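You operate a simulated robot arm through the tools that you are given. There is no shell and no other tool. Be economical: measure what you need, move in short steps, check, and stop when the job is done.

You run a simulated two-armed robot. Do the job below in one go: nothing can be reset, and whatever is moved stays where it is left.

## Task
Swap the cream candle for the green one in the black holder.
Fine: hold the holder steady while you seat the new candle; the cream candle and the spare one go in the crate; the holder ends on the mantel; fetch no other candle or holder. Set down upright: black candle holder.

It is judged by the outcome, as a careful person would: the job done as asked, and still so three seconds after it is handed in. It fails if anything else is knocked over, pushed out of place, dropped, spilled or broken.

## Robot
Two 7-joint arms with two-finger parallel grippers on one trunk, on a base that drives. Base frame: it is fixed to the floor where the robot stands at the start and does not move with it; the origin is under the middle of the robot, x ahead of it, y to its left, z up; the surface under the hand at the start is at about z = 425. Lengths are in mm, angles in rad, forces in N, time in s.
The left shoulder is at the start at [60, 143, 726], the right one opposite. With the tool pointing down near the work surface each hand reaches from about 260 to 720 mm from the robot's upright axis, wherever it stands, measured 20 degrees to its own side. Places, roughly: black candle holder [800, -100, 500]; blue candle [3250, 0, 250]; crate [500, -200, 400]; gold candle holder [3000, 250, 1250]; top of the mantel [600, 1300, 1100]; white candle holder [3250, 250, 1250]. Payload 1.57 kg a hand.
The tool frame of a hand sits at the grasp point between the pads (the TCP): z along the fingers, y along the line on which they close. The tips reach 30 mm beyond it. The gripper opens to 110 mm. The fingers are 24 mm wide and 12 mm thick; the gripper's body (48 by 112 mm) begins 78 mm behind the TCP.
Orientation is that of the tool frame in the base frame, as [roll, pitch, yaw] about the fixed x, y, z axes, in that order (R = Rz(yaw) Ry(pitch) Rx(roll)). With the fingers straight down and closing along the base's y, the tool's x points along the base's -x, its y along +y and its z along -z.

## Interface
- The arms move only by the tool arm_command. It takes "left_rows", "right_rows" or both (then of equal length, played together; a hand with none holds still); each is a list of rows, each a list of 7 numbers: the shift along the tool's x, y, z in units of 50 mm (1.0 is 50 mm), then the turn, a rotation vector about the tool's x, y, z in units of 8 degrees (1.0 is 8 degrees), then the finger opening in mm, from 0 to 110. In form: [[tx, ty, tz, rx, ry, rz, hand], ...]. A call has 1 to 8 rows; each row shifts and turns the commanded pose from where the row before left it, along the tool's axes as they then stand. A call with a number of a shift or a turn outside -1 to 1 is refused whole. Rows are played at 5 a second. More than 50 mm and 0.15 rad between two rows, or a gripper value outside its range, and nothing of the call is played. Where a pose cannot be reached the arm comes as near as it can. A force on the tool above 40 N (or 10 N above the force at the start of the call, whichever is more), or a blocked arm, ends the call early, and 0.2 s more pass. The fingers move at their own pace (about 45 mm/s each) and stop on an object; they squeeze with about 28 N. The grip force told is the motor's: it shows also when the fingers shut on nothing. Time passes only in rows, and 0.2 s behind the last, so rows that do not move let the fingers close. It gives the time, the measured TCP pose, the force on the tool (base axes), the opening and the grip force at its end, in the units of the frame above (readings bear some noise), with the torque about the TCP (base axes, N m) and any sound that the robot's microphone picked up.
- Cameras (640 x 400 px; columns grow to the right, rows downward): "scene" is now at [40.8, 6.8, 1335.5]; the picture's right is [0.01, -1.00, 0.00], its down [-0.82, -0.01, -0.58] and it looks along [0.58, 0.01, -0.82] (base axes); focal length 273 px, centre (320, 200). "left" rides on the left gripper at [70, -16, -141] in its tool frame; the picture's right is [0.23, 0.97, 0.00], its down [-0.86, 0.20, -0.48] and it looks along [-0.47, 0.11, 0.88] (tool axes); focal length 222 px, centre (320, 200). "right" rides on the right gripper at [70, 16, -141] in its tool frame; the picture's right is [-0.23, 0.97, 0.00], its down [-0.86, -0.20, -0.48] and it looks along [-0.47, -0.11, 0.88] (tool axes); focal length 222 px, centre (320, 200).
- snapshot(camera): a new picture of that camera. No time passes.
- move_column(by): slides the trunk up (or, below 0, down) by that many mm; the arms and the scene camera ride with it, the base frame stays. It gives what a move gives, with no picture.
- roll_base(legs): drives the robot by 1 to 6 legs, each [ahead, left, turn to the left] in mm, mm and rad, along the robot's own axes; the way and the turn of a leg run together, so that a leg with both is an arc; at most 1500 mm and 3.142 rad a leg. The arms and the cameras ride along, it lands a little off, and it stops where it bumps. It gives what a move gives.
- turn_head(pan, tilt): turns the head with the scene camera to pan (to the left, within 1.501 rad either way) and tilt (down, from -0.506 to 1.204), counted from straight ahead of the robot. It gives what a move gives.
- pixel_to_xyz(camera, pixels): for up to 12 pixels [column, row] of the newest picture of that camera ("zoom" is the newest enlarged one), the place [x, y, z] in the base frame of the surface seen there, good to about 3 mm, but the place of the scene camera against the robot may be out by one fixed shift of up to 12 mm in any direction. No time passes.
- close_up(camera, box): a new picture of the part [left, top, right, bottom] of that camera's present view, enlarged. No time passes.
- finish_job(): hands the job in; it is judged then, once.

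Go step by step. Measure first, check grasps and placings, and put right what went wrong. The budget is 80 turns and 62 pictures, counting those below and the enlarged ones. Unless the task says otherwise, let go and move clear before handing in, and close with one line.

The tools are called after "Call:" as name(argument=value, ...) on one line, values as JSON. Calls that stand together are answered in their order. arm_command: Moves the arms, as the interface text tells. Its arguments: {"type":"object","properties":{"left_rows":{"type":"array"},"right_rows":{"type":"array"}},"required":[]} The other tools are called the same way: move_column (by) slides the trunk up or down; roll_base (legs) drives the base; turn_head (pan, tilt) turns the head that bears the scene camera; snapshot (camera) takes a picture; pixel_to_xyz (camera, pixels) gives the place of the surface under pixels of a picture; close_up (camera, box) takes an enlarged picture of a part of a camera's view; finish_job () hands the job in.

At the start:

```text
time_s: 0.0
left_ee_pos: [438.2, 143.6, 828.2]
left_tool_rot: [3.141, -0.001, 3.141]
left_force: [0.4, -0.7, 0.1]
left_torque: [-0.03, 0.01, 0.01]
left_opening: 109.9
left_grasp_force: 0.1
right_ee_pos: [469.7, -309.8, 780.0]
right_tool_rot: [3.141, 0.001, -3.141]
right_force: [0.3, -0.6, 0.2]
right_torque: [0.03, 0.03, 0.0]
right_opening: 110.1
right_grasp_force: 0.1
trunk travel left (down, up): [-325.0, 265.0]
robot x, y, heading: [-0.2, -1.3, 0.0]
head pan, tilt: [0.012, 0.953]
```

scene: 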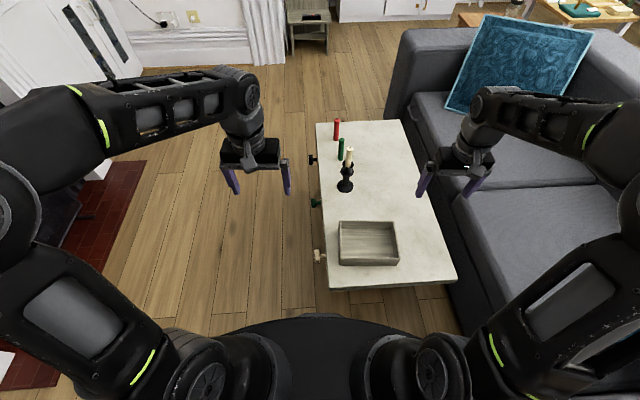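
right: 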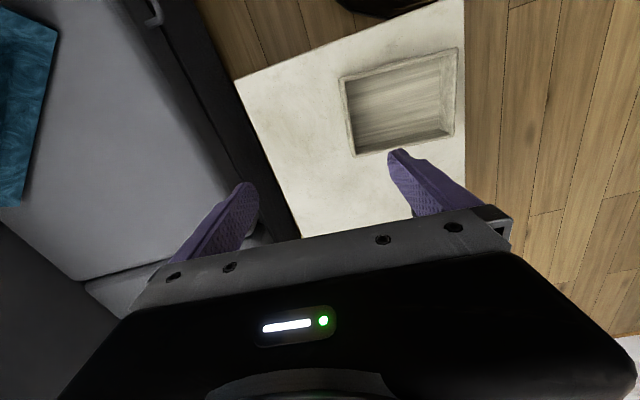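
left: 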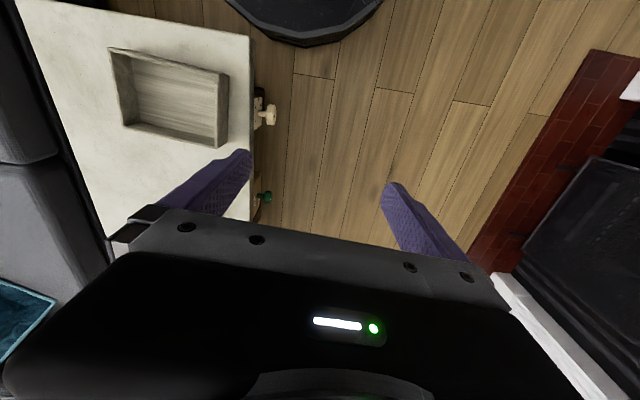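

The scene shows a black holder with a cream candle near (347,170), a green candle at (341,148), a red one at (336,130) and the crate at (368,243). I'll enlarge that area to measure.

Call:
close_up(camera="scene", box=[300, 110, 412, 200])

Call:
close_up(camera="scene", box=[290, 180, 470, 300])

```text
4.44 times, centred on (356, 155) of scene
```

zoom: 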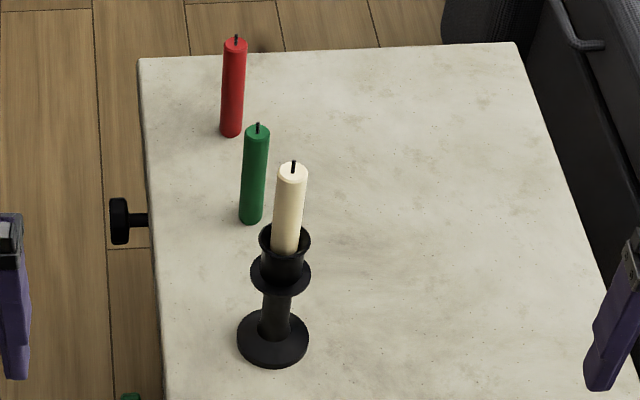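

```text
3.33 times, centred on (380, 240) of scene
```

zoom: 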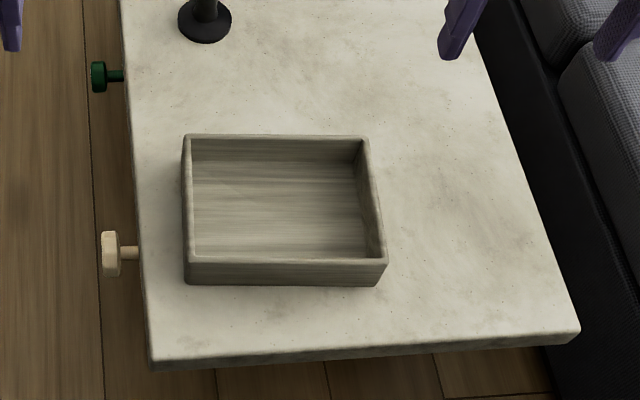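

The candle zoom shows cream candle (291,170)–(285,250), holder base (273,345), green top (257,128), red top (234,42). I'll measure the crate in the newest zoom and the candles through the scene picture.

Call:
pixel_to_xyz(camera="zoom", pixels=[[186, 136], [366, 138], [384, 262], [186, 260], [200, 250], [280, 200], [350, 165], [280, 320], [150, 365], [578, 335]])

Call:
pixel_to_xyz(camera="scene", pixels=[[336, 120], [335.5, 130], [340.5, 134], [341, 139], [339.5, 147], [351, 140], [350, 149], [346, 165], [344, 190], [349, 170], [345, 185]])

```text
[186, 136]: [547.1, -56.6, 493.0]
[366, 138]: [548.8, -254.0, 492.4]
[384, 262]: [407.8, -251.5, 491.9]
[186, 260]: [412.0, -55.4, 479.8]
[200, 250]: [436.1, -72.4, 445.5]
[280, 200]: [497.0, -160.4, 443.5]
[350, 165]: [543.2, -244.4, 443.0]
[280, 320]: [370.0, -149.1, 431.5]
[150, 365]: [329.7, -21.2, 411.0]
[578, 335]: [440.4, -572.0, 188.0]
```

```text
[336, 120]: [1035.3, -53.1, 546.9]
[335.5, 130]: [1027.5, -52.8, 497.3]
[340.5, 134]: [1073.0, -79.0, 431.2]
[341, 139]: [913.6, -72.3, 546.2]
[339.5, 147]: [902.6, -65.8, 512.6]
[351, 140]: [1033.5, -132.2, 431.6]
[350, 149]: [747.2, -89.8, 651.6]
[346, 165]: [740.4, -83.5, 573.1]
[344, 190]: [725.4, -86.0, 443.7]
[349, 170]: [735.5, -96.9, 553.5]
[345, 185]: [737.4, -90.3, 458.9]
```

Table top reads z≈431, holder at about (742,-90), green (910,-70), red (1032,-53), and crate x 408–548, y -56…-253. I plan to work from the free floor left of the table, so I look left toward the mantel.

Call:
turn_head(pan=1.1, tilt=0.35)

Call:
snapshot(camera="scene")

```text
time_s: 1.3
left_ee_pos: [438.0, 143.7, 828.3]
left_tool_rot: [-3.141, 0.001, -3.141]
left_force: [0.4, 0.0, -0.6]
left_torque: [-0.01, -0.03, 0.03]
left_opening: 110.0
left_grasp_force: 0.1
right_ee_pos: [469.1, -310.1, 780.6]
right_tool_rot: [-3.141, 0.0, 3.141]
right_force: [0.1, 0.3, -1.0]
right_torque: [-0.04, 0.0, 0.0]
right_opening: 109.9
right_grasp_force: 0.1
trunk travel left (down, up): [-325.0, 265.0]
robot x, y, heading: [-1.0, 1.2, -0.004]
head pan, tilt: [1.1, 0.351]
```

```text
56 pictures are left
```

scene: 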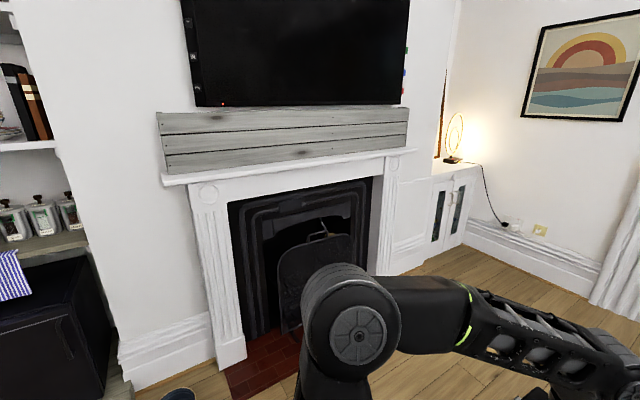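

The mantel spans pixels (160–410, 110–185), with a grey plank body above a white ledge. I measure its edges, faces and hearth.

Call:
pixel_to_xyz(camera="scene", pixels=[[160, 114], [405, 108], [280, 111], [280, 109], [280, 135], [280, 163], [280, 168], [165, 182], [410, 151], [235, 370], [225, 375], [295, 350]])

Call:
close_up(camera="scene", box=[140, 80, 430, 200])

```text
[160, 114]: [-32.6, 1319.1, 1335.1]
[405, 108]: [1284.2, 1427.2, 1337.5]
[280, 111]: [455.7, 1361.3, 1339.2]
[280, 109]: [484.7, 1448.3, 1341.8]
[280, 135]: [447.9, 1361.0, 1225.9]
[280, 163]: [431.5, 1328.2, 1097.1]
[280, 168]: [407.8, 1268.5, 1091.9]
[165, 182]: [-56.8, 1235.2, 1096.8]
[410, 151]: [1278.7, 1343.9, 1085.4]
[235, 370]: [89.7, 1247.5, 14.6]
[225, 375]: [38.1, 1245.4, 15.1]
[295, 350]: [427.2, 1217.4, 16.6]
```

```text
2.21 times, centred on (285, 140) of scene
```

zoom: 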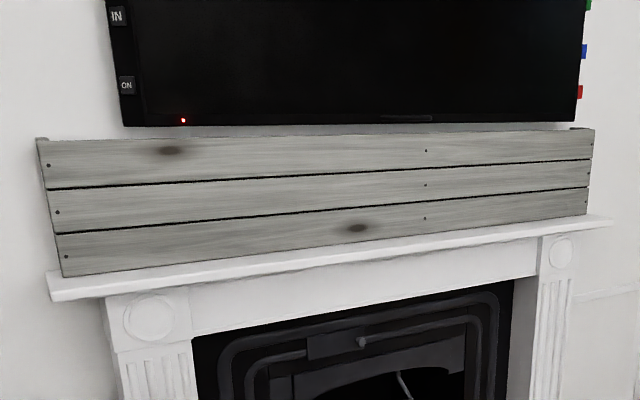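

The ledge is at z≈1097, with its front edge at y≈1283 and the plank face at y≈1372 near x=600, and it is slightly skewed. I'll drive left, then ahead, then turn right to face the table from its left side.

Call:
roll_base(legs=[[0, 430, 0], [740, 0, 0], [0, 0, -1.571]])

Call:
turn_head(pan=0, tilt=0.85)

Call:
snapshot(camera="scene")

```text
time_s: 11.3
left_ee_pos: [865.5, -18.2, 828.2]
left_tool_rot: [3.141, 0.001, 1.557]
left_force: [0.4, -0.7, 0.1]
left_torque: [0.01, 0.03, 0.01]
left_opening: 109.9
left_grasp_force: 0.1
right_ee_pos: [410.5, -40.8, 781.0]
right_tool_rot: [-3.141, 0.001, 1.557]
right_force: [-0.8, -0.8, -0.2]
right_torque: [0.0, 0.03, 0.01]
right_opening: 109.6
right_grasp_force: 0.0
trunk travel left (down, up): [-325.0, 265.0]
robot x, y, heading: [727.0, 425.3, -1.586]
head pan, tilt: [1.1, 0.351]
```

```text
time_s: 12.7
left_ee_pos: [864.9, -16.1, 827.8]
left_tool_rot: [-3.141, 0.001, 1.556]
left_force: [0.6, 0.9, -0.2]
left_torque: [0.01, 0.0, -0.01]
left_opening: 109.9
left_grasp_force: 0.2
right_ee_pos: [410.3, -41.5, 780.8]
right_tool_rot: [3.14, 0.0, 1.556]
right_force: [0.3, 0.0, 0.3]
right_torque: [-0.02, 0.01, -0.01]
right_opening: 110.1
right_grasp_force: 0.1
trunk travel left (down, up): [-325.0, 265.0]
robot x, y, heading: [729.3, 426.5, -1.586]
head pan, tilt: [0.0, 0.85]
```

```text
54 pictures are left
```

scene: 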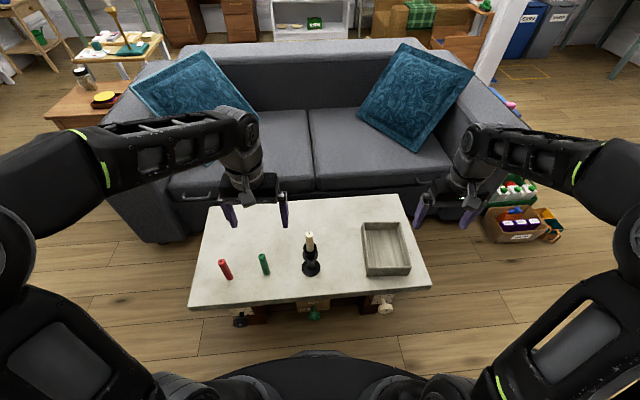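

The robot now faces the table, and all candles and the crate sit ahead within reach. I zoom in to measure them.

Call:
close_up(camera="scene", box=[210, 220, 338, 300])

Call:
pixel_to_xyz(camera="zoom", pixels=[[60, 206], [73, 250], [258, 178], [270, 225], [488, 75], [492, 110], [497, 145], [503, 200], [505, 240], [545, 245], [462, 245], [507, 270]])

Call:
pixel_to_xyz(camera="scene", pixels=[[232, 224], [283, 222], [286, 222], [363, 224], [403, 222], [410, 265], [366, 268], [386, 245], [232, 226]])

```text
5.00 times, centred on (274, 260) of scene
```

zoom: 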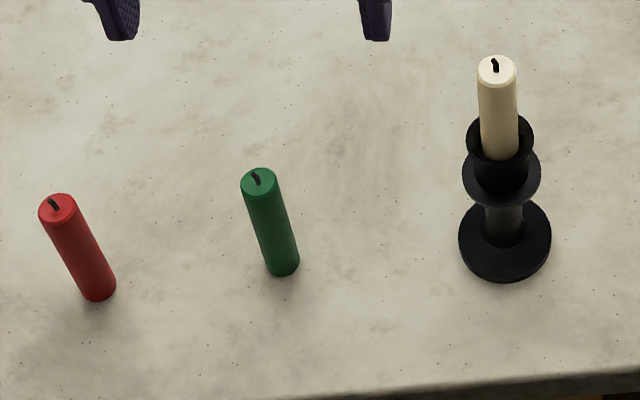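

```text
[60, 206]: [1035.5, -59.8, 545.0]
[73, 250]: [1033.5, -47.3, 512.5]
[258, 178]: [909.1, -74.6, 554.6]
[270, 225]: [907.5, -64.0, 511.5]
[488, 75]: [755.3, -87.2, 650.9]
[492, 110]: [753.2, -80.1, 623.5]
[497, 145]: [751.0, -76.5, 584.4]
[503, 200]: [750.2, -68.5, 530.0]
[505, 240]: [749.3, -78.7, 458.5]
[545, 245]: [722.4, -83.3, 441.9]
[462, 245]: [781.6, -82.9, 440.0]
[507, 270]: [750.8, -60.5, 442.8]
```

```text
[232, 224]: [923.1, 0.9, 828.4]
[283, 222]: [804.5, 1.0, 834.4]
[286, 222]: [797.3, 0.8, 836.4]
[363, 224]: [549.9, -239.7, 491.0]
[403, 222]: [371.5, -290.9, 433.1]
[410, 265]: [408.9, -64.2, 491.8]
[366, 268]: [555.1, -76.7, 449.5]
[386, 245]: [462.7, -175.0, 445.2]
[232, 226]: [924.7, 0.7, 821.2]
```

From finger vs. TCP comparison the scene camera reads y about 6 mm too high, so red is at about (1034,-65). I move the left hand above it and check with the wrist camera.

Call:
arm_command(left_rows=[[-0.22, 0.85, 0.3, 0, 0, 0, 80], [-0.22, 0.85, 0.3, 0, 0, 0, 80], [-0.22, 0.85, 0.3, 0, 0, 0, 80], [-0.22, 0.85, 0.3, 0, 0, 0, 80], [0, 0, 0.8, 0, 0, 0, 80], [0, 0, 0.8, 0, 0, 0, 80], [0, 0, 0.3, 0, 0, 0, 80], [0, 0, 0, 0, 0, 0, 80]])

Call:
snapshot(camera="left")

```text
time_s: 14.5
left_ee_pos: [1035.2, -62.1, 670.5]
left_tool_rot: [3.141, 0.001, 1.556]
left_force: [0.6, -0.2, -0.2]
left_torque: [0.02, -0.01, 0.01]
left_opening: 80.2
left_grasp_force: 0.1
right_ee_pos: [410.9, -40.1, 780.1]
right_tool_rot: [-3.14, -0.001, 1.556]
right_force: [-1.0, -0.7, 0.8]
right_torque: [-0.01, 0.02, 0.04]
right_opening: 109.8
right_grasp_force: 0.1
trunk travel left (down, up): [-325.0, 265.0]
robot x, y, heading: [733.5, 421.4, -1.586]
head pan, tilt: [0.0, 0.85]
```

```text
52 pictures are left
```

left: 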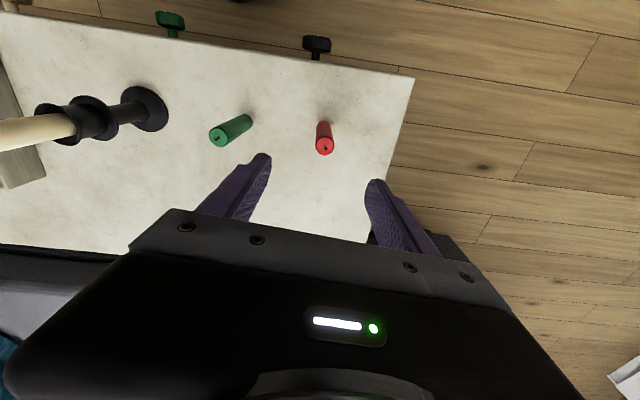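

The left view shows red's top at (325,150), green's at (218,137). I measure them with the wrist camera.

Call:
pixel_to_xyz(camera="left", pixels=[[325, 146], [317, 148], [334, 148], [325, 128], [324, 152], [217, 137], [237, 128], [300, 180], [147, 105], [50, 132]])

```text
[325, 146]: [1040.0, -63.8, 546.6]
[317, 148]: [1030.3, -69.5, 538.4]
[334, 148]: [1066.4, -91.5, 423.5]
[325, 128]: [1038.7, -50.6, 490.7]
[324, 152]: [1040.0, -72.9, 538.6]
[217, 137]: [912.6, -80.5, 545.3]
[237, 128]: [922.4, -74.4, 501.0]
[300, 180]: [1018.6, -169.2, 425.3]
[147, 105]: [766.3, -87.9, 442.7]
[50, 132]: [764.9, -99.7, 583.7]
```

Wrist camera puts red's axis at about (1040,-67) and the table at z≈425. I shift slightly, lower to z≈507 and close.

Call:
arm_command(left_rows=[[-0.1, 0.1, 0.8, 0, 0, 0, 80], [0, 0, 0.9, 0, 0, 0, 80], [0, 0, 0.9, 0, 0, 0, 80], [0, 0, 0.67, 0, 0, 0, 80]])

Call:
close_up(camera="left", box=[200, 80, 440, 230])

```text
time_s: 15.5
left_ee_pos: [1040.1, -68.7, 510.3]
left_tool_rot: [3.14, 0.001, 1.558]
left_force: [0.0, -0.6, 0.2]
left_torque: [0.03, 0.02, 0.01]
left_opening: 79.9
left_grasp_force: 0.2
right_ee_pos: [411.3, -40.8, 781.2]
right_tool_rot: [3.141, 0.0, 1.559]
right_force: [0.1, -0.8, -0.5]
right_torque: [-0.02, -0.01, 0.0]
right_opening: 110.0
right_grasp_force: 0.0
trunk travel left (down, up): [-325.0, 265.0]
robot x, y, heading: [724.2, 420.4, -1.588]
head pan, tilt: [0.0, 0.85]
```

```text
2.67 times, centred on (320, 155) of left
```

zoom: 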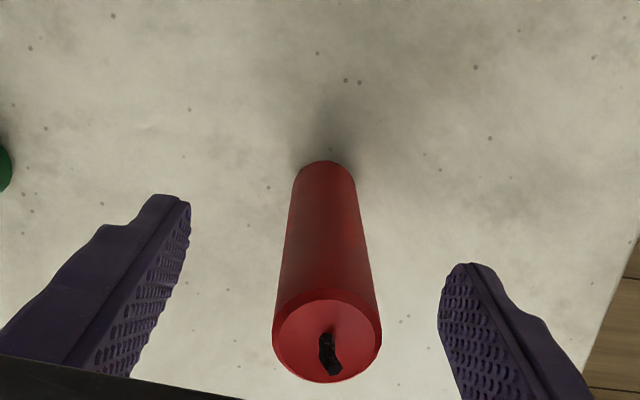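

Red's body lies at zoom (326,290), right at the TCP projection (318,304) between the pads. I close and lift a little.

Call:
arm_command(left_rows=[[0, 0, 0, 0, 0, 0, 10], [0, 0, 0, 0, 0, 0, 10], [0, 0, 0, 0, 0, 0, 10], [0, 0, 0, 0, 0, 0, 10], [0, 0, 0, 0, 0, 0, 10]])

Call:
arm_command(left_rows=[[0, 0, -0.5, 0, 0, 0, 10], [0, 0, -0.9, 0, 0, 0, 10], [0, 0, -0.9, 0, 0, 0, 10], [0, 0, -0.9, 0, 0, 0, 10], [0, 0, -0.9, 0, 0, 0, 10]])

Call:
close_up(camera="left", box=[200, 80, 440, 230])

```text
time_s: 16.7
left_ee_pos: [1040.5, -68.4, 510.4]
left_tool_rot: [3.141, 0.0, 1.558]
left_force: [0.0, 0.7, -0.8]
left_torque: [-0.02, 0.03, 0.0]
left_opening: 22.8
left_grasp_force: 28.4
right_ee_pos: [410.5, -41.6, 781.7]
right_tool_rot: [-3.141, 0.0, 1.558]
right_force: [0.4, 0.5, 0.2]
right_torque: [-0.01, -0.01, 0.0]
right_opening: 110.1
right_grasp_force: 0.0
trunk travel left (down, up): [-325.0, 265.0]
robot x, y, heading: [725.1, 425.0, -1.583]
head pan, tilt: [0.0, 0.85]
```

```text
time_s: 17.9
left_ee_pos: [1038.7, -66.8, 716.8]
left_tool_rot: [3.141, -0.001, 1.557]
left_force: [-0.1, -0.4, -1.1]
left_torque: [0.03, -0.02, -0.01]
left_opening: 22.5
left_grasp_force: 27.5
right_ee_pos: [411.4, -40.8, 780.3]
right_tool_rot: [3.14, 0.001, 1.559]
right_force: [-0.6, -0.2, 0.3]
right_torque: [-0.02, -0.02, 0.04]
right_opening: 110.1
right_grasp_force: 0.1
trunk travel left (down, up): [-325.0, 265.0]
robot x, y, heading: [727.7, 425.1, -1.585]
head pan, tilt: [0.0, 0.85]
```

```text
2.67 times, centred on (320, 155) of left
```

zoom: 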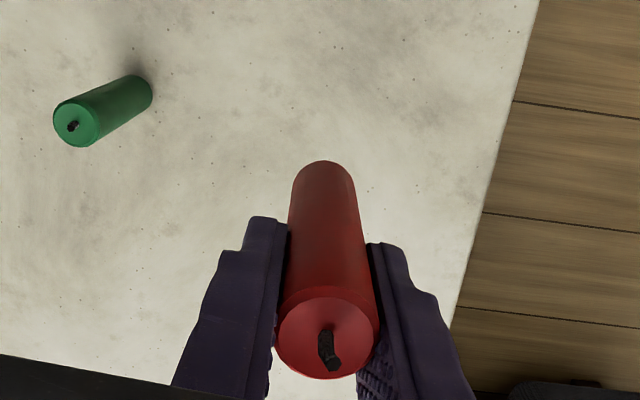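

Red is held (22.5 mm). I raise it clear of the holder and drive to the robot's right so the left hand gets over the crate.

Call:
arm_command(left_rows=[[0, 0, -0.9, 0, 0, 0, 10], [0, 0, -0.9, 0, 0, 0, 10], [0, 0, -0.3, 0, 0, 0, 10]])

Call:
roll_base(legs=[[0, -300, 0]])

```text
time_s: 18.7
left_ee_pos: [1038.8, -67.2, 821.2]
left_tool_rot: [3.141, -0.002, 1.557]
left_force: [0.2, 0.8, -0.8]
left_torque: [-0.03, 0.0, 0.0]
left_opening: 22.3
left_grasp_force: 27.5
right_ee_pos: [411.8, -40.7, 781.2]
right_tool_rot: [3.141, -0.001, 1.557]
right_force: [0.0, 0.2, 0.3]
right_torque: [0.01, 0.02, 0.0]
right_opening: 110.3
right_grasp_force: 0.0
trunk travel left (down, up): [-325.0, 265.0]
robot x, y, heading: [726.5, 422.1, -1.586]
head pan, tilt: [0.0, 0.85]
```

```text
time_s: 20.7
left_ee_pos: [742.3, -64.2, 819.8]
left_tool_rot: [-3.141, 0.0, 1.552]
left_force: [0.6, 0.1, -1.3]
left_torque: [0.03, -0.03, 0.01]
left_opening: 22.7
left_grasp_force: 27.3
right_ee_pos: [113.0, -35.5, 779.9]
right_tool_rot: [3.142, 0.0, 1.553]
right_force: [-0.4, 0.6, 0.2]
right_torque: [0.0, -0.05, 0.01]
right_opening: 109.9
right_grasp_force: 0.0
trunk travel left (down, up): [-325.0, 265.0]
robot x, y, heading: [431.8, 425.3, -1.587]
head pan, tilt: [0.0, 0.85]
```

I move the hand over the far part of the crate, to (490,-205), and look.

Call:
arm_command(left_rows=[[-0.416, -0.713, 0, 0, 0, 0, 10], [-0.416, -0.713, 0, 0, 0, 0, 10], [-0.416, -0.713, 0, 0, 0, 0, 10], [-0.416, -0.713, 0, 0, 0, 0, 10], [-0.416, -0.713, 0, 0, 0, 0, 10], [-0.416, -0.713, 0, 0, 0, 0, 10], [-0.416, -0.713, 0, 0, 0, 0, 10], [0, 0, 0.5, 0, 0, 0, 10]])

Call:
snapshot(camera="left")

```text
time_s: 22.5
left_ee_pos: [516.6, -193.0, 793.9]
left_tool_rot: [3.141, -0.001, 1.554]
left_force: [-0.6, -1.1, -0.8]
left_torque: [0.0, -0.03, 0.05]
left_opening: 22.3
left_grasp_force: 27.9
left hand out of reach, approached as far as the arm can: row 7
right_ee_pos: [114.0, -36.3, 780.5]
right_tool_rot: [3.141, -0.001, 1.554]
right_force: [0.4, -0.1, -0.3]
right_torque: [-0.02, 0.03, 0.02]
right_opening: 110.3
right_grasp_force: 0.0
trunk travel left (down, up): [-325.0, 265.0]
robot x, y, heading: [430.2, 428.9, -1.585]
head pan, tilt: [0.0, 0.85]
```

```text
49 pictures are left
```

left: 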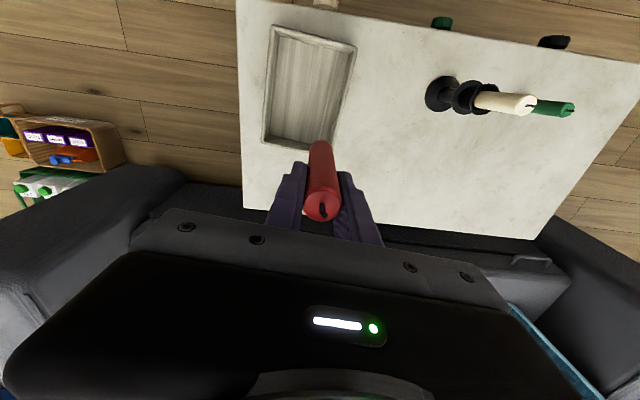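

The hand is near the crate's far-right side but at the edge of reach, so lowering will help. I measure the crate corners in this view.

Call:
pixel_to_xyz(camera="left", pixels=[[275, 27], [355, 45], [265, 138], [330, 145], [282, 40], [346, 50], [273, 132], [305, 80], [318, 100]])

Call:
arm_command(left_rows=[[0, 0, 0.9, 0, 0, 0, 10], [0, 0, 0.9, 0, 0, 0, 10], [0, 0, 0.9, 0, 0, 0, 10], [0, 0, 0.8, 0, 0, 0, 10]])

```text
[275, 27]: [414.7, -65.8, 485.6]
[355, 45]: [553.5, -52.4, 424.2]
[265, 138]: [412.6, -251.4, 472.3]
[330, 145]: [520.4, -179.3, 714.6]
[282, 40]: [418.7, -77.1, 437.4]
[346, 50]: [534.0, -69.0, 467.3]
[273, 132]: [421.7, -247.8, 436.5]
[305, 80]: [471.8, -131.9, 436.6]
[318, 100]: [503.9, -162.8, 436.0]
```

```text
time_s: 23.5
left_ee_pos: [514.8, -189.9, 620.8]
left_tool_rot: [3.142, 0.001, 1.556]
left_force: [0.4, 0.6, -0.3]
left_torque: [0.01, 0.06, -0.01]
left_opening: 22.6
left_grasp_force: 27.9
right_ee_pos: [113.0, -35.0, 781.2]
right_tool_rot: [-3.141, -0.001, 1.552]
right_force: [0.8, -0.1, -0.1]
right_torque: [0.02, 0.0, 0.0]
right_opening: 110.0
right_grasp_force: 0.0
trunk travel left (down, up): [-325.0, 265.0]
robot x, y, heading: [432.5, 426.4, -1.59]
head pan, tilt: [0.0, 0.85]
```

The crate's interior is x 421–545, y -68…-249 with floor at z≈436. I shift to about (485,-210) and lower partway.

Call:
arm_command(left_rows=[[-0.2, -0.3, 0.2, 0, 0, 0, 10], [-0.2, -0.3, 0.5, 0, 0, 0, 10], [0, 0, 0.5, 0, 0, 0, 10], [0, 0, 0.2, 0, 0, 0, 10]])

Call:
close_up(camera="left", box=[160, 0, 480, 200])

```text
time_s: 24.5
left_ee_pos: [485.4, -209.1, 549.8]
left_tool_rot: [-3.141, 0.001, 1.553]
left_force: [-0.8, -0.2, -0.3]
left_torque: [-0.04, 0.03, 0.0]
left_opening: 22.8
left_grasp_force: 28.0
right_ee_pos: [114.1, -35.6, 781.6]
right_tool_rot: [-3.141, -0.001, 1.555]
right_force: [0.3, -0.2, -0.4]
right_torque: [-0.02, 0.01, -0.03]
right_opening: 110.1
right_grasp_force: 0.1
trunk travel left (down, up): [-325.0, 265.0]
robot x, y, heading: [432.8, 432.2, -1.587]
head pan, tilt: [0.0, 0.85]
```

```text
2.00 times, centred on (320, 100) of left
```

zoom: 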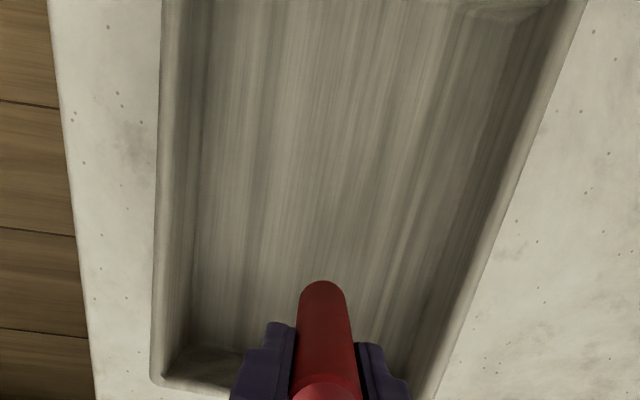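

Red hangs inside the crate, clear of the walls. I lower to the floor in small steps.

Call:
arm_command(left_rows=[[0, 0, 0.3, 0, 0, 0, 10], [0, 0, 0.16, 0, 0, 0, 10], [0, 0, 0.03, 0, 0, 0, 10], [0, 0, 0.02, 0, 0, 0, 10], [0, 0, 0.02, 0, 0, 0, 10]])

```text
time_s: 25.7
left_ee_pos: [486.8, -209.5, 525.7]
left_tool_rot: [-3.141, 0.001, 1.554]
left_force: [0.8, 2.8, 12.6]
left_torque: [0.35, -0.03, -0.03]
left_opening: 22.5
left_grasp_force: 28.1
right_ee_pos: [113.2, -34.7, 781.0]
right_tool_rot: [-3.142, 0.002, 1.555]
right_force: [-0.6, -0.1, -0.4]
right_torque: [-0.04, 0.01, -0.01]
right_opening: 109.9
right_grasp_force: 0.0
trunk travel left (down, up): [-325.0, 265.0]
robot x, y, heading: [435.9, 429.6, -1.589]
head pan, tilt: [0.0, 0.85]
```

Contact (12.6 N up) at z≈525 means red stands on the crate floor. I release gently and rise.

Call:
arm_command(left_rows=[[0, 0, -0.03, 0, 0, 0, 10], [0, 0, 0, 0, 0, 0, 35], [0, 0, 0, 0, 0, 0, 50], [0, 0, 0, 0, 0, 0, 50], [0, 0, -0.5, 0, 0, 0, 50], [0, 0, -0.9, 0, 0, 0, 50], [0, 0, -0.9, 0, 0, 0, 50], [0, 0, -0.9, 0, 0, 0, 50]])

Call:
snapshot(camera="left")

```text
time_s: 27.5
left_ee_pos: [488.1, -208.4, 685.7]
left_tool_rot: [-3.141, 0.0, 1.553]
left_force: [0.7, -0.5, -0.2]
left_torque: [-0.03, -0.01, -0.01]
left_opening: 50.2
left_grasp_force: 0.0
right_ee_pos: [113.2, -34.2, 780.2]
right_tool_rot: [3.14, 0.0, 1.553]
right_force: [0.5, 0.0, 0.3]
right_torque: [-0.01, 0.0, -0.01]
right_opening: 110.3
right_grasp_force: 0.1
trunk travel left (down, up): [-325.0, 265.0]
robot x, y, heading: [432.2, 428.2, -1.584]
head pan, tilt: [0.0, 0.85]
```

```text
47 pictures are left
```

left: 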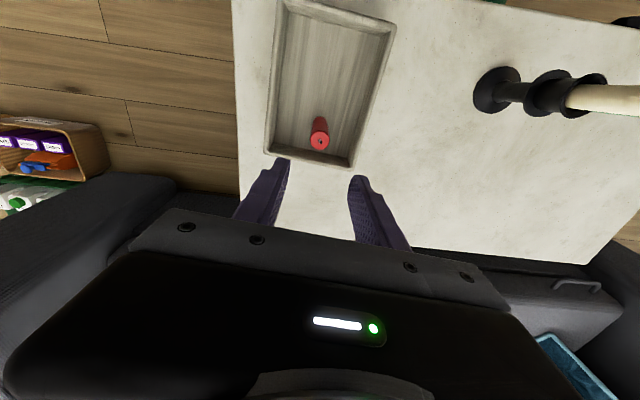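

Red stands upright in the crate at (320,140). I raise the left hand and drive back left so the right hand can work on the cream candle and the left on green.

Call:
arm_command(left_rows=[[0, 0, -0.9, 0, 0, 0, 80], [0.6, 0.6, -0.5, 0, 0, 0, 80], [0.6, 0.6, -0.5, 0, 0, 0, 80], [0.7, 0.7, 0, 0, 0, 0, 80], [0.7, 0.7, 0, 0, 0, 0, 80], [0, 1, 0, 0, 0, 0, 80]])

Call:
roll_base(legs=[[0, 260, 0]])

```text
time_s: 28.9
left_ee_pos: [672.8, -83.5, 782.6]
left_tool_rot: [-3.141, 0.001, 1.554]
left_force: [0.2, 0.2, 0.5]
left_torque: [0.01, 0.03, -0.01]
left_opening: 79.9
left_grasp_force: 0.2
right_ee_pos: [113.8, -34.0, 780.4]
right_tool_rot: [3.141, -0.001, 1.553]
right_force: [0.0, 0.1, 0.1]
right_torque: [-0.04, -0.01, -0.01]
right_opening: 110.1
right_grasp_force: 0.0
trunk travel left (down, up): [-325.0, 265.0]
robot x, y, heading: [430.7, 428.9, -1.589]
head pan, tilt: [0.0, 0.85]
```

```text
time_s: 30.7
left_ee_pos: [923.4, -89.8, 782.1]
left_tool_rot: [3.141, -0.001, 1.547]
left_force: [-0.2, -0.2, -0.2]
left_torque: [-0.03, 0.05, -0.01]
left_opening: 79.7
left_grasp_force: 0.0
right_ee_pos: [365.0, -38.2, 781.1]
right_tool_rot: [3.141, 0.0, 1.548]
right_force: [-0.2, 0.2, -0.3]
right_torque: [-0.01, 0.03, 0.0]
right_opening: 109.9
right_grasp_force: 0.1
trunk travel left (down, up): [-325.0, 265.0]
robot x, y, heading: [683.5, 421.9, -1.592]
head pan, tilt: [0.0, 0.85]
```

The left hand is above green, and holder/crate are within the right hand's reach. I bring the right hand over the cream candle (about (760,-95)).

Call:
arm_command(right_rows=[[-0.12, 0.98, 0, 0, 0, 0, 80], [-0.12, 0.98, 0, 0, 0, 0, 80], [-0.12, 0.98, 0, 0, 0, 0, 80], [-0.12, 0.98, 0, 0, 0, 0, 80], [-0.12, 0.98, 0, 0, 0, 0, 80], [-0.12, 0.98, 0, 0, 0, 0, 80], [-0.12, 0.98, 0, 0, 0, 0, 80], [-0.12, 0.98, 0, 0, 0, 0, 80]])

Call:
snapshot(camera="right")

```text
time_s: 32.5
left_ee_pos: [924.2, -91.4, 781.9]
left_tool_rot: [-3.141, 0.0, 1.547]
left_force: [-0.5, -0.4, -0.5]
left_torque: [0.01, -0.01, 0.01]
left_opening: 79.7
left_grasp_force: 0.0
right_ee_pos: [757.7, -97.0, 778.5]
right_tool_rot: [-3.141, 0.002, 1.548]
right_force: [-0.9, 0.4, 0.1]
right_torque: [0.0, 0.02, -0.04]
right_opening: 80.2
right_grasp_force: 0.0
trunk travel left (down, up): [-325.0, 265.0]
robot x, y, heading: [686.7, 421.2, -1.588]
head pan, tilt: [0.0, 0.85]
```

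```text
46 pictures are left
```

right: 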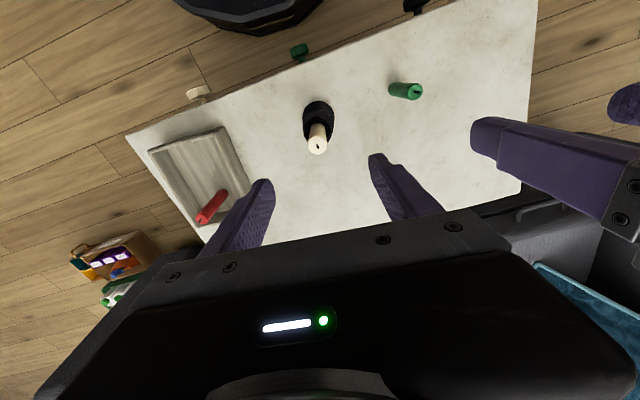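

Call:
close_up(camera="right", box=[260, 80, 380, 155])

Call:
pixel_to_xyz(camera="right", pixels=[[317, 142], [316, 147], [312, 141], [323, 141], [318, 128], [414, 89], [398, 88]])

```text
5.33 times, centred on (320, 118) of right
```

zoom: 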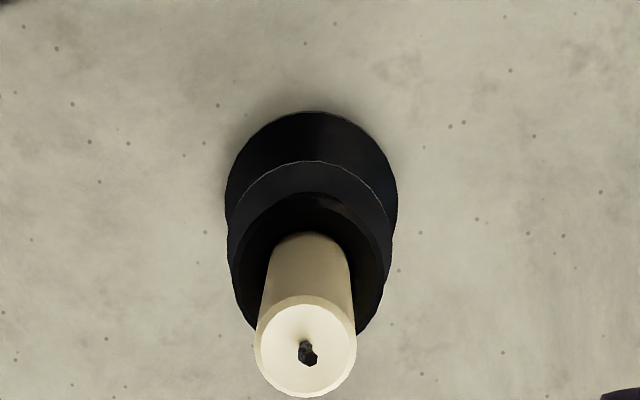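

```text
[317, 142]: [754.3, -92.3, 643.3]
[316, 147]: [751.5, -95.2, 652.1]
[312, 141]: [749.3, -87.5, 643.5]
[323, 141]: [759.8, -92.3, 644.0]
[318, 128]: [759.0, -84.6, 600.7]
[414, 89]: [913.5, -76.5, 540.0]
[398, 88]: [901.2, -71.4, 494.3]
```

Cream's top is at about (754,-94.5,643). I shift by a few mm and lower to z≈628, with the tips at ≈598 above the cup rim.

Call:
arm_command(right_rows=[[0.05, -0.07, 0.6, 0, 0, 0, 80], [0, 0, 0.9, 0, 0, 0, 80], [0, 0, 0.9, 0, 0, 0, 80], [0, 0, 0.6, 0, 0, 0, 80]])

Call:
close_up(camera="right", box=[200, 80, 440, 230])

Call:
close_up(camera="scene", box=[240, 200, 368, 280])

```text
time_s: 33.5
left_ee_pos: [924.2, -89.4, 783.0]
left_tool_rot: [-3.139, -0.001, 1.547]
left_force: [0.4, -0.6, 0.1]
left_torque: [0.01, -0.01, -0.05]
left_opening: 80.2
left_grasp_force: 0.0
right_ee_pos: [752.4, -93.1, 629.3]
right_tool_rot: [-3.141, 0.001, 1.547]
right_force: [-0.3, -0.2, 0.0]
right_torque: [0.04, 0.0, 0.0]
right_opening: 80.0
right_grasp_force: 0.1
trunk travel left (down, up): [-325.0, 265.0]
robot x, y, heading: [682.5, 421.1, -1.593]
head pan, tilt: [0.0, 0.85]
```

```text
2.67 times, centred on (320, 155) of right
```

zoom: 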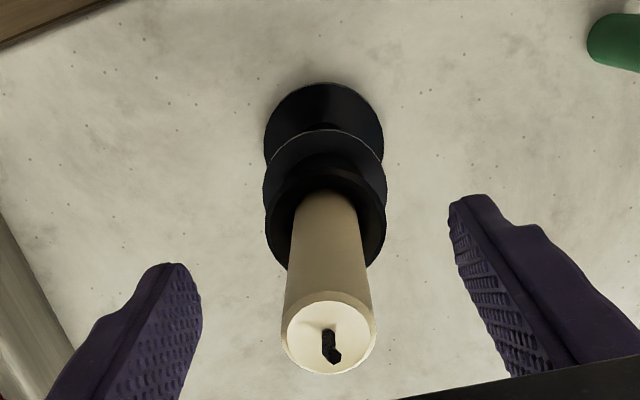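

```text
5.00 times, centred on (304, 240) of scene
```

zoom: 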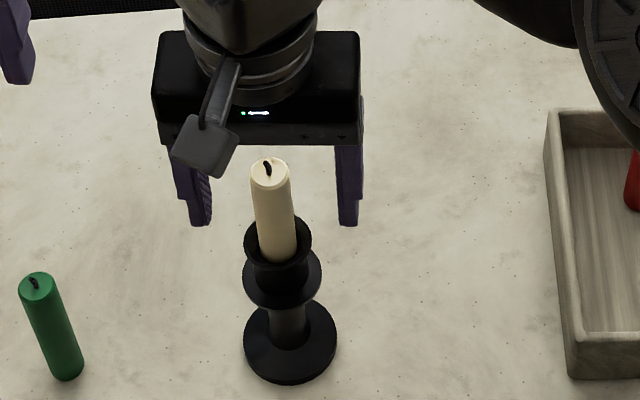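

The candle at zoom (328,320) lies almost centred between the pads (TCP projects at (323,304)). I correct ~2 mm, close, then pull up slowly 10 mm to see whether the holder stays.

Call:
arm_command(right_rows=[[-0.04, 0.03, 0, 0, 0, 0, 60], [0, 0, 0, 0, 0, 0, 40], [0, 0, 0, 0, 0, 0, 30], [0, 0, 0, 0, 0, 0, 10], [0, 0, 0, 0, 0, 0, 10], [0, 0, 0, 0, 0, 0, 10]])

Call:
arm_command(right_rows=[[0, 0, -0.05, 0, 0, 0, 10], [0, 0, -0.05, 0, 0, 0, 10], [0, 0, -0.1, 0, 0, 0, 10], [0, 0, -0.1, 0, 0, 0, 10]])

Call:
close_up(camera="scene", box=[240, 200, 368, 280])

```text
time_s: 34.9
left_ee_pos: [924.0, -89.6, 782.0]
left_tool_rot: [3.141, -0.001, 1.548]
left_force: [-0.6, -0.5, -1.3]
left_torque: [0.01, 0.0, 0.02]
left_opening: 80.3
left_grasp_force: 0.0
right_ee_pos: [752.8, -93.3, 630.7]
right_tool_rot: [3.141, -0.001, 1.548]
right_force: [-0.9, 0.0, 1.2]
right_torque: [-0.03, 0.09, 0.0]
right_opening: 23.0
right_grasp_force: 27.6
trunk travel left (down, up): [-325.0, 265.0]
robot x, y, heading: [681.4, 425.1, -1.593]
head pan, tilt: [0.0, 0.85]
```

```text
time_s: 35.9
left_ee_pos: [923.4, -89.6, 782.5]
left_tool_rot: [3.141, 0.0, 1.549]
left_force: [0.1, 0.2, 0.4]
left_torque: [0.03, 0.0, -0.03]
left_opening: 80.0
left_grasp_force: 0.1
right_ee_pos: [754.7, -94.8, 646.9]
right_tool_rot: [-3.14, 0.0, 1.546]
right_force: [0.5, -0.4, -0.8]
right_torque: [0.01, -0.03, 0.03]
right_opening: 22.8
right_grasp_force: 27.8
trunk travel left (down, up): [-325.0, 265.0]
robot x, y, heading: [688.8, 422.2, -1.591]
head pan, tilt: [0.0, 0.85]
```

```text
5.00 times, centred on (304, 240) of scene
```

zoom: 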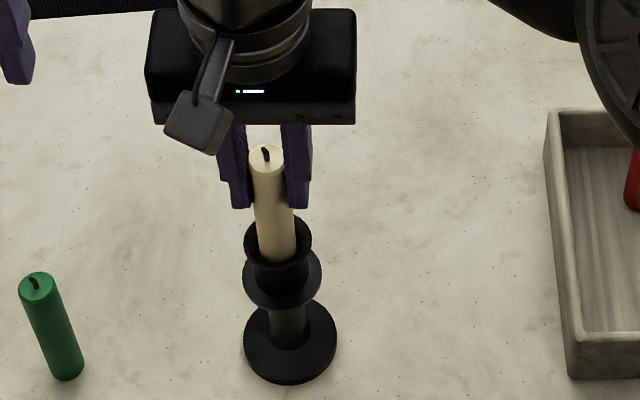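

The cream candle slides out freely and the holder stays put (base unchanged at (290,340)). I pull it up fully.

Call:
arm_command(right_rows=[[0, 0, -0.3, 0, 0, 0, 10], [0, 0, -0.5, 0, 0, 0, 10], [0, 0, -0.7, 0, 0, 0, 10], [0, 0, -0.7, 0, 0, 0, 10], [0, 0, -0.7, 0, 0, 0, 10]])

Call:
close_up(camera="scene", box=[240, 160, 400, 260])

Call:
close_up(camera="right", box=[200, 80, 440, 230])

```text
time_s: 37.1
left_ee_pos: [923.9, -90.4, 781.6]
left_tool_rot: [-3.141, 0.0, 1.547]
left_force: [0.1, 0.6, 0.5]
left_torque: [0.03, -0.02, 0.02]
left_opening: 79.9
left_grasp_force: 0.0
right_ee_pos: [752.8, -94.5, 792.8]
right_tool_rot: [3.141, -0.001, 1.547]
right_force: [-0.3, -1.1, -0.6]
right_torque: [0.01, 0.02, -0.03]
right_opening: 22.8
right_grasp_force: 28.1
trunk travel left (down, up): [-325.0, 265.0]
robot x, y, heading: [685.5, 421.6, -1.593]
head pan, tilt: [0.0, 0.85]
```

```text
4.00 times, centred on (320, 210) of scene
```

zoom: 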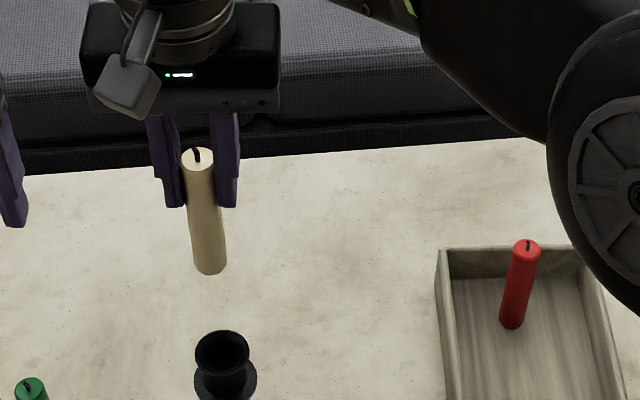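

```text
2.67 times, centred on (320, 155) of right
```

zoom: 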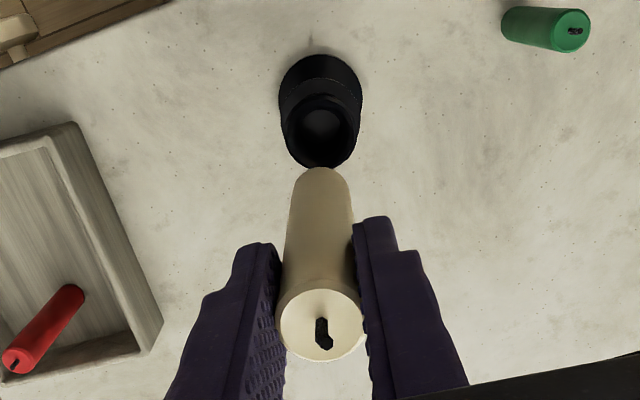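

Cream is fully out and held. I measure its ends and the holder cup before moving to the crate.

Call:
pixel_to_xyz(camera="scene", pixels=[[289, 200], [292.2, 226], [295, 245], [296, 249], [290, 247], [302, 247], [295.5, 257]])

Call:
pixel_to_xyz(camera="zoom", pixels=[[320, 120], [300, 140], [355, 100], [290, 110], [320, 93], [318, 160], [320, 330], [320, 60]])

```text
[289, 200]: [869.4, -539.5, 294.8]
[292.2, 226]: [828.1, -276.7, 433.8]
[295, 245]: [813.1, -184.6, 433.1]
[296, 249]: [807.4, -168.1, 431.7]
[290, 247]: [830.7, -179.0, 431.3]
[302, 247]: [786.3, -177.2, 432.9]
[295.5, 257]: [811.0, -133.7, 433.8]
```

```text
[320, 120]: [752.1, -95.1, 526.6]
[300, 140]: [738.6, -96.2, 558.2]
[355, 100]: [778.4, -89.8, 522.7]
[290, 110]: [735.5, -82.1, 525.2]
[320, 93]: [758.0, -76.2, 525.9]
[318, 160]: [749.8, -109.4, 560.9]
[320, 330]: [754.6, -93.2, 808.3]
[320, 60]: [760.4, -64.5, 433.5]
```

Cup rim is z≈560 and socket floor ≈527 at (752,-95), so cream's bottom is ~101 mm below the TCP. I carry it over the crate near (485,-115) and lower partway.

Call:
arm_command(right_rows=[[-0.087, -0.89, 0, 0, 0, 0, 10], [-0.087, -0.89, 0, 0, 0, 0, 10], [-0.087, -0.89, 0, 0, 0, 0, 10], [-0.087, -0.89, 0, 0, 0, 0, 10], [-0.087, -0.89, 0, 0, 0, 0, 10], [-0.087, -0.89, 0, 0, 0, 0, 10], [0, 0, 0.8, 0, 0, 0, 10], [0, 0, 0.8, 0, 0, 0, 10]])

Call:
arm_command(right_rows=[[0, 0, 0.8, 0, 0, 0, 10], [0, 0, 0.8, 0, 0, 0, 10], [0, 0, 0.6, 0, 0, 0, 10], [0, 0, 0.4, 0, 0, 0, 10]])

Call:
snapshot(camera="right")

```text
time_s: 38.9
left_ee_pos: [925.4, -89.9, 783.6]
left_tool_rot: [3.141, 0.0, 1.548]
left_force: [0.3, -0.4, 1.0]
left_torque: [-0.02, -0.02, 0.01]
left_opening: 80.2
left_grasp_force: 0.1
right_ee_pos: [485.6, -113.9, 710.0]
right_tool_rot: [-3.141, 0.0, 1.548]
right_force: [-0.1, 0.3, -1.1]
right_torque: [0.01, 0.02, 0.04]
right_opening: 22.8
right_grasp_force: 27.7
trunk travel left (down, up): [-325.0, 265.0]
robot x, y, heading: [687.7, 425.2, -1.596]
head pan, tilt: [0.0, 0.85]
```

```text
time_s: 39.9
left_ee_pos: [923.8, -88.9, 781.6]
left_tool_rot: [3.14, 0.0, 1.548]
left_force: [-0.5, -0.1, -0.2]
left_torque: [0.0, -0.01, 0.0]
left_opening: 79.7
left_grasp_force: 0.1
right_ee_pos: [486.6, -113.7, 579.4]
right_tool_rot: [-3.141, 0.0, 1.549]
right_force: [-0.1, 0.4, 0.3]
right_torque: [0.0, 0.0, 0.0]
right_opening: 22.6
right_grasp_force: 28.4
trunk travel left (down, up): [-325.0, 265.0]
robot x, y, heading: [685.3, 429.1, -1.596]
head pan, tilt: [0.0, 0.85]
```

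```text
39 pictures are left
```

right: 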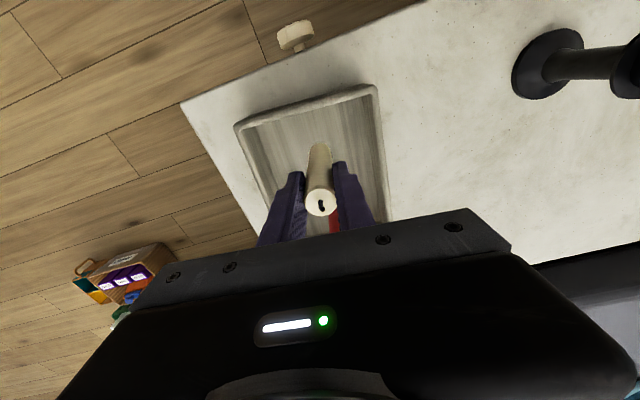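

Cream hangs inside the crate, in front of red (barely visible behind). I lower the last ~41 mm gently.

Call:
arm_command(right_rows=[[0, 0, 0.4, 0, 0, 0, 10], [0, 0, 0.34, 0, 0, 0, 10], [0, 0, 0.04, 0, 0, 0, 10], [0, 0, 0.03, 0, 0, 0, 10], [0, 0, 0.03, 0, 0, 0, 10]])

```text
time_s: 41.1
left_ee_pos: [924.4, -89.3, 783.8]
left_tool_rot: [3.141, 0.004, 1.548]
left_force: [0.2, 0.4, -0.2]
left_torque: [0.02, -0.01, -0.02]
left_opening: 79.9
left_grasp_force: 0.0
right_ee_pos: [486.5, -115.8, 540.3]
right_tool_rot: [-3.141, 0.008, 1.547]
right_force: [1.4, 1.2, 25.7]
right_torque: [-0.03, 0.07, -0.06]
right_opening: 22.8
right_grasp_force: 28.3
trunk travel left (down, up): [-325.0, 265.0]
robot x, y, heading: [686.8, 419.9, -1.591]
head pan, tilt: [0.0, 0.85]
```

It is standing on the floor (25.7 N). I ease up 2 mm, release and rise.

Call:
arm_command(right_rows=[[0, 0, -0.06, 0, 0, 0, 10], [0, 0, 0, 0, 0, 0, 30], [0, 0, 0, 0, 0, 0, 50], [0, 0, 0, 0, 0, 0, 50], [0, 0, -0.5, 0, 0, 0, 50], [0, 0, -0.9, 0, 0, 0, 50], [0, 0, -0.9, 0, 0, 0, 50]])

Call:
snapshot(camera="right")

Call:
snapshot(camera="left")

```text
time_s: 42.7
left_ee_pos: [923.7, -89.7, 782.7]
left_tool_rot: [3.141, 0.0, 1.547]
left_force: [0.1, 0.3, -0.5]
left_torque: [0.02, 0.0, -0.01]
left_opening: 79.8
left_grasp_force: 0.0
right_ee_pos: [487.9, -113.0, 656.3]
right_tool_rot: [3.141, -0.001, 1.549]
right_force: [-0.1, 0.2, -0.8]
right_torque: [-0.02, -0.03, 0.02]
right_opening: 50.2
right_grasp_force: 0.0
trunk travel left (down, up): [-325.0, 265.0]
robot x, y, heading: [684.3, 424.4, -1.593]
head pan, tilt: [0.0, 0.85]
```

```text
38 pictures are left
```

right: 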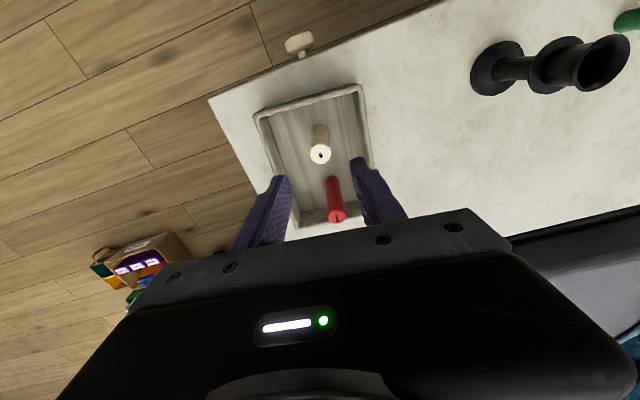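

```text
37 pictures are left
```

left: 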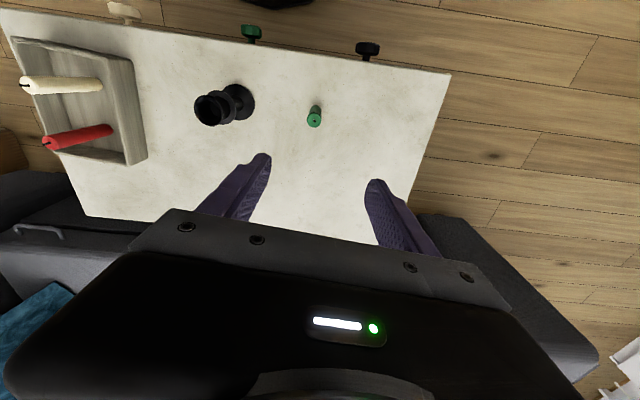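

Both candles stand in the crate. Green's top is at (314,121) in the left view; I measure it.

Call:
pixel_to_xyz(camera="left", pixels=[[314, 121], [314, 118], [314, 124], [316, 108], [210, 108], [232, 105], [240, 100]])

Call:
close_up(camera="right", box=[460, 20, 640, 120])

Call:
pixel_to_xyz(camera="zoom", pixels=[[100, 170], [170, 170], [210, 170], [250, 165], [290, 130], [325, 150], [370, 160], [420, 150], [500, 150]])

```text
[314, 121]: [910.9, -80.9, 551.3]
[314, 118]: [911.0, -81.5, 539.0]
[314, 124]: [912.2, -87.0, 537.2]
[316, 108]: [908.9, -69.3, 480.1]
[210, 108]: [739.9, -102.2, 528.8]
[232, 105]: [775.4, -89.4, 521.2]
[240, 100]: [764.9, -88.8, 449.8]
```

```text
3.56 times, centred on (550, 70) of right
```

zoom: 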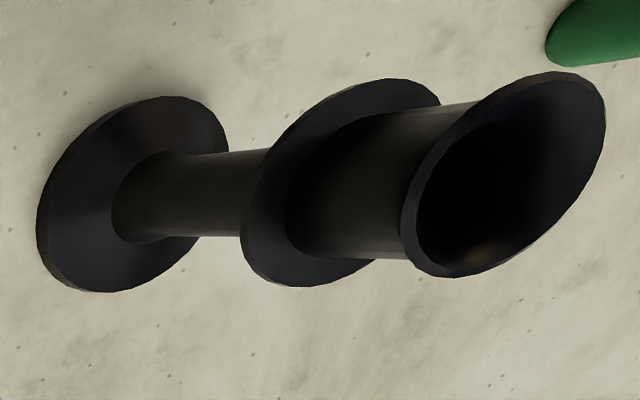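

```text
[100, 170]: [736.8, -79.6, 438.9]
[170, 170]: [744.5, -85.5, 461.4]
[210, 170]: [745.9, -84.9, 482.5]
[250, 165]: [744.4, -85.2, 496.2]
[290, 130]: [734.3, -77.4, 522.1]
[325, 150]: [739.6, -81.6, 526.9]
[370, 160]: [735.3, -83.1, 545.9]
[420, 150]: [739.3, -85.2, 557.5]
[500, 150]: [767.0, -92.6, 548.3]
```

Green's axis is about (912,-80); holder stem spans z 440–518 (Ø~22). I lower the left hand around green with the right hand retreating from the crate at the same time.

Call:
arm_command(left_rows=[[0.186, -0.245, 0.8, 0, 0, 0, 80], [0, 0, 0.9, 0, 0, 0, 80], [0, 0, 0.9, 0, 0, 0, 80], [0, 0, 0.9, 0, 0, 0, 80], [0, 0, 0.9, 0, 0, 0, 80], [0, 0, 0.9, 0, 0, 0, 80], [0, 0, 0.09, 0, 0, 0, 80]], right_rows=[[0, 0, -0.9, 0, 0, 0, 80], [0, 0, -0.5, 0, 0, 0, 80], [0.7, 0.56, 0, 0, 0, 0, 80], [0.7, 0.56, 0, 0, 0, 0, 80], [0.7, 0.56, 0, 0, 0, 0, 80], [0.7, 0.56, 0, 0, 0, 0, 80], [0, 0, 0, 0, 0, 0, 80]])

Call:
close_up(camera="left", box=[200, 80, 440, 230])

```text
time_s: 44.3
left_ee_pos: [910.2, -80.7, 511.1]
left_tool_rot: [3.14, -0.001, 1.55]
left_force: [0.0, 0.6, -0.5]
left_torque: [0.01, 0.0, 0.01]
left_opening: 80.0
left_grasp_force: 0.0
right_ee_pos: [600.0, 23.4, 725.3]
right_tool_rot: [3.141, -0.001, 1.549]
right_force: [0.2, -0.1, 0.0]
right_torque: [-0.01, 0.01, 0.0]
right_opening: 79.9
right_grasp_force: 0.1
trunk travel left (down, up): [-325.0, 265.0]
robot x, y, heading: [688.4, 420.1, -1.593]
head pan, tilt: [0.0, 0.85]
```

```text
2.67 times, centred on (320, 155) of left
```

zoom: 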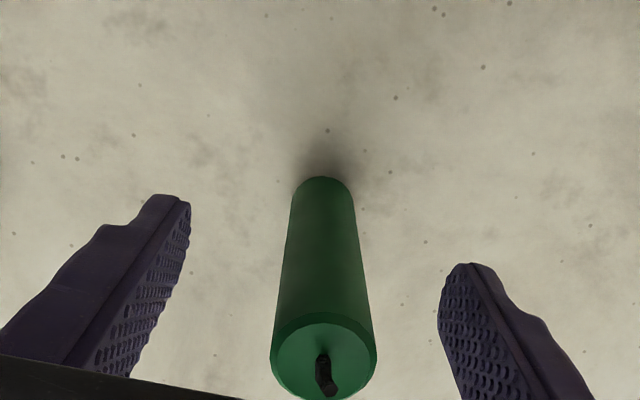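

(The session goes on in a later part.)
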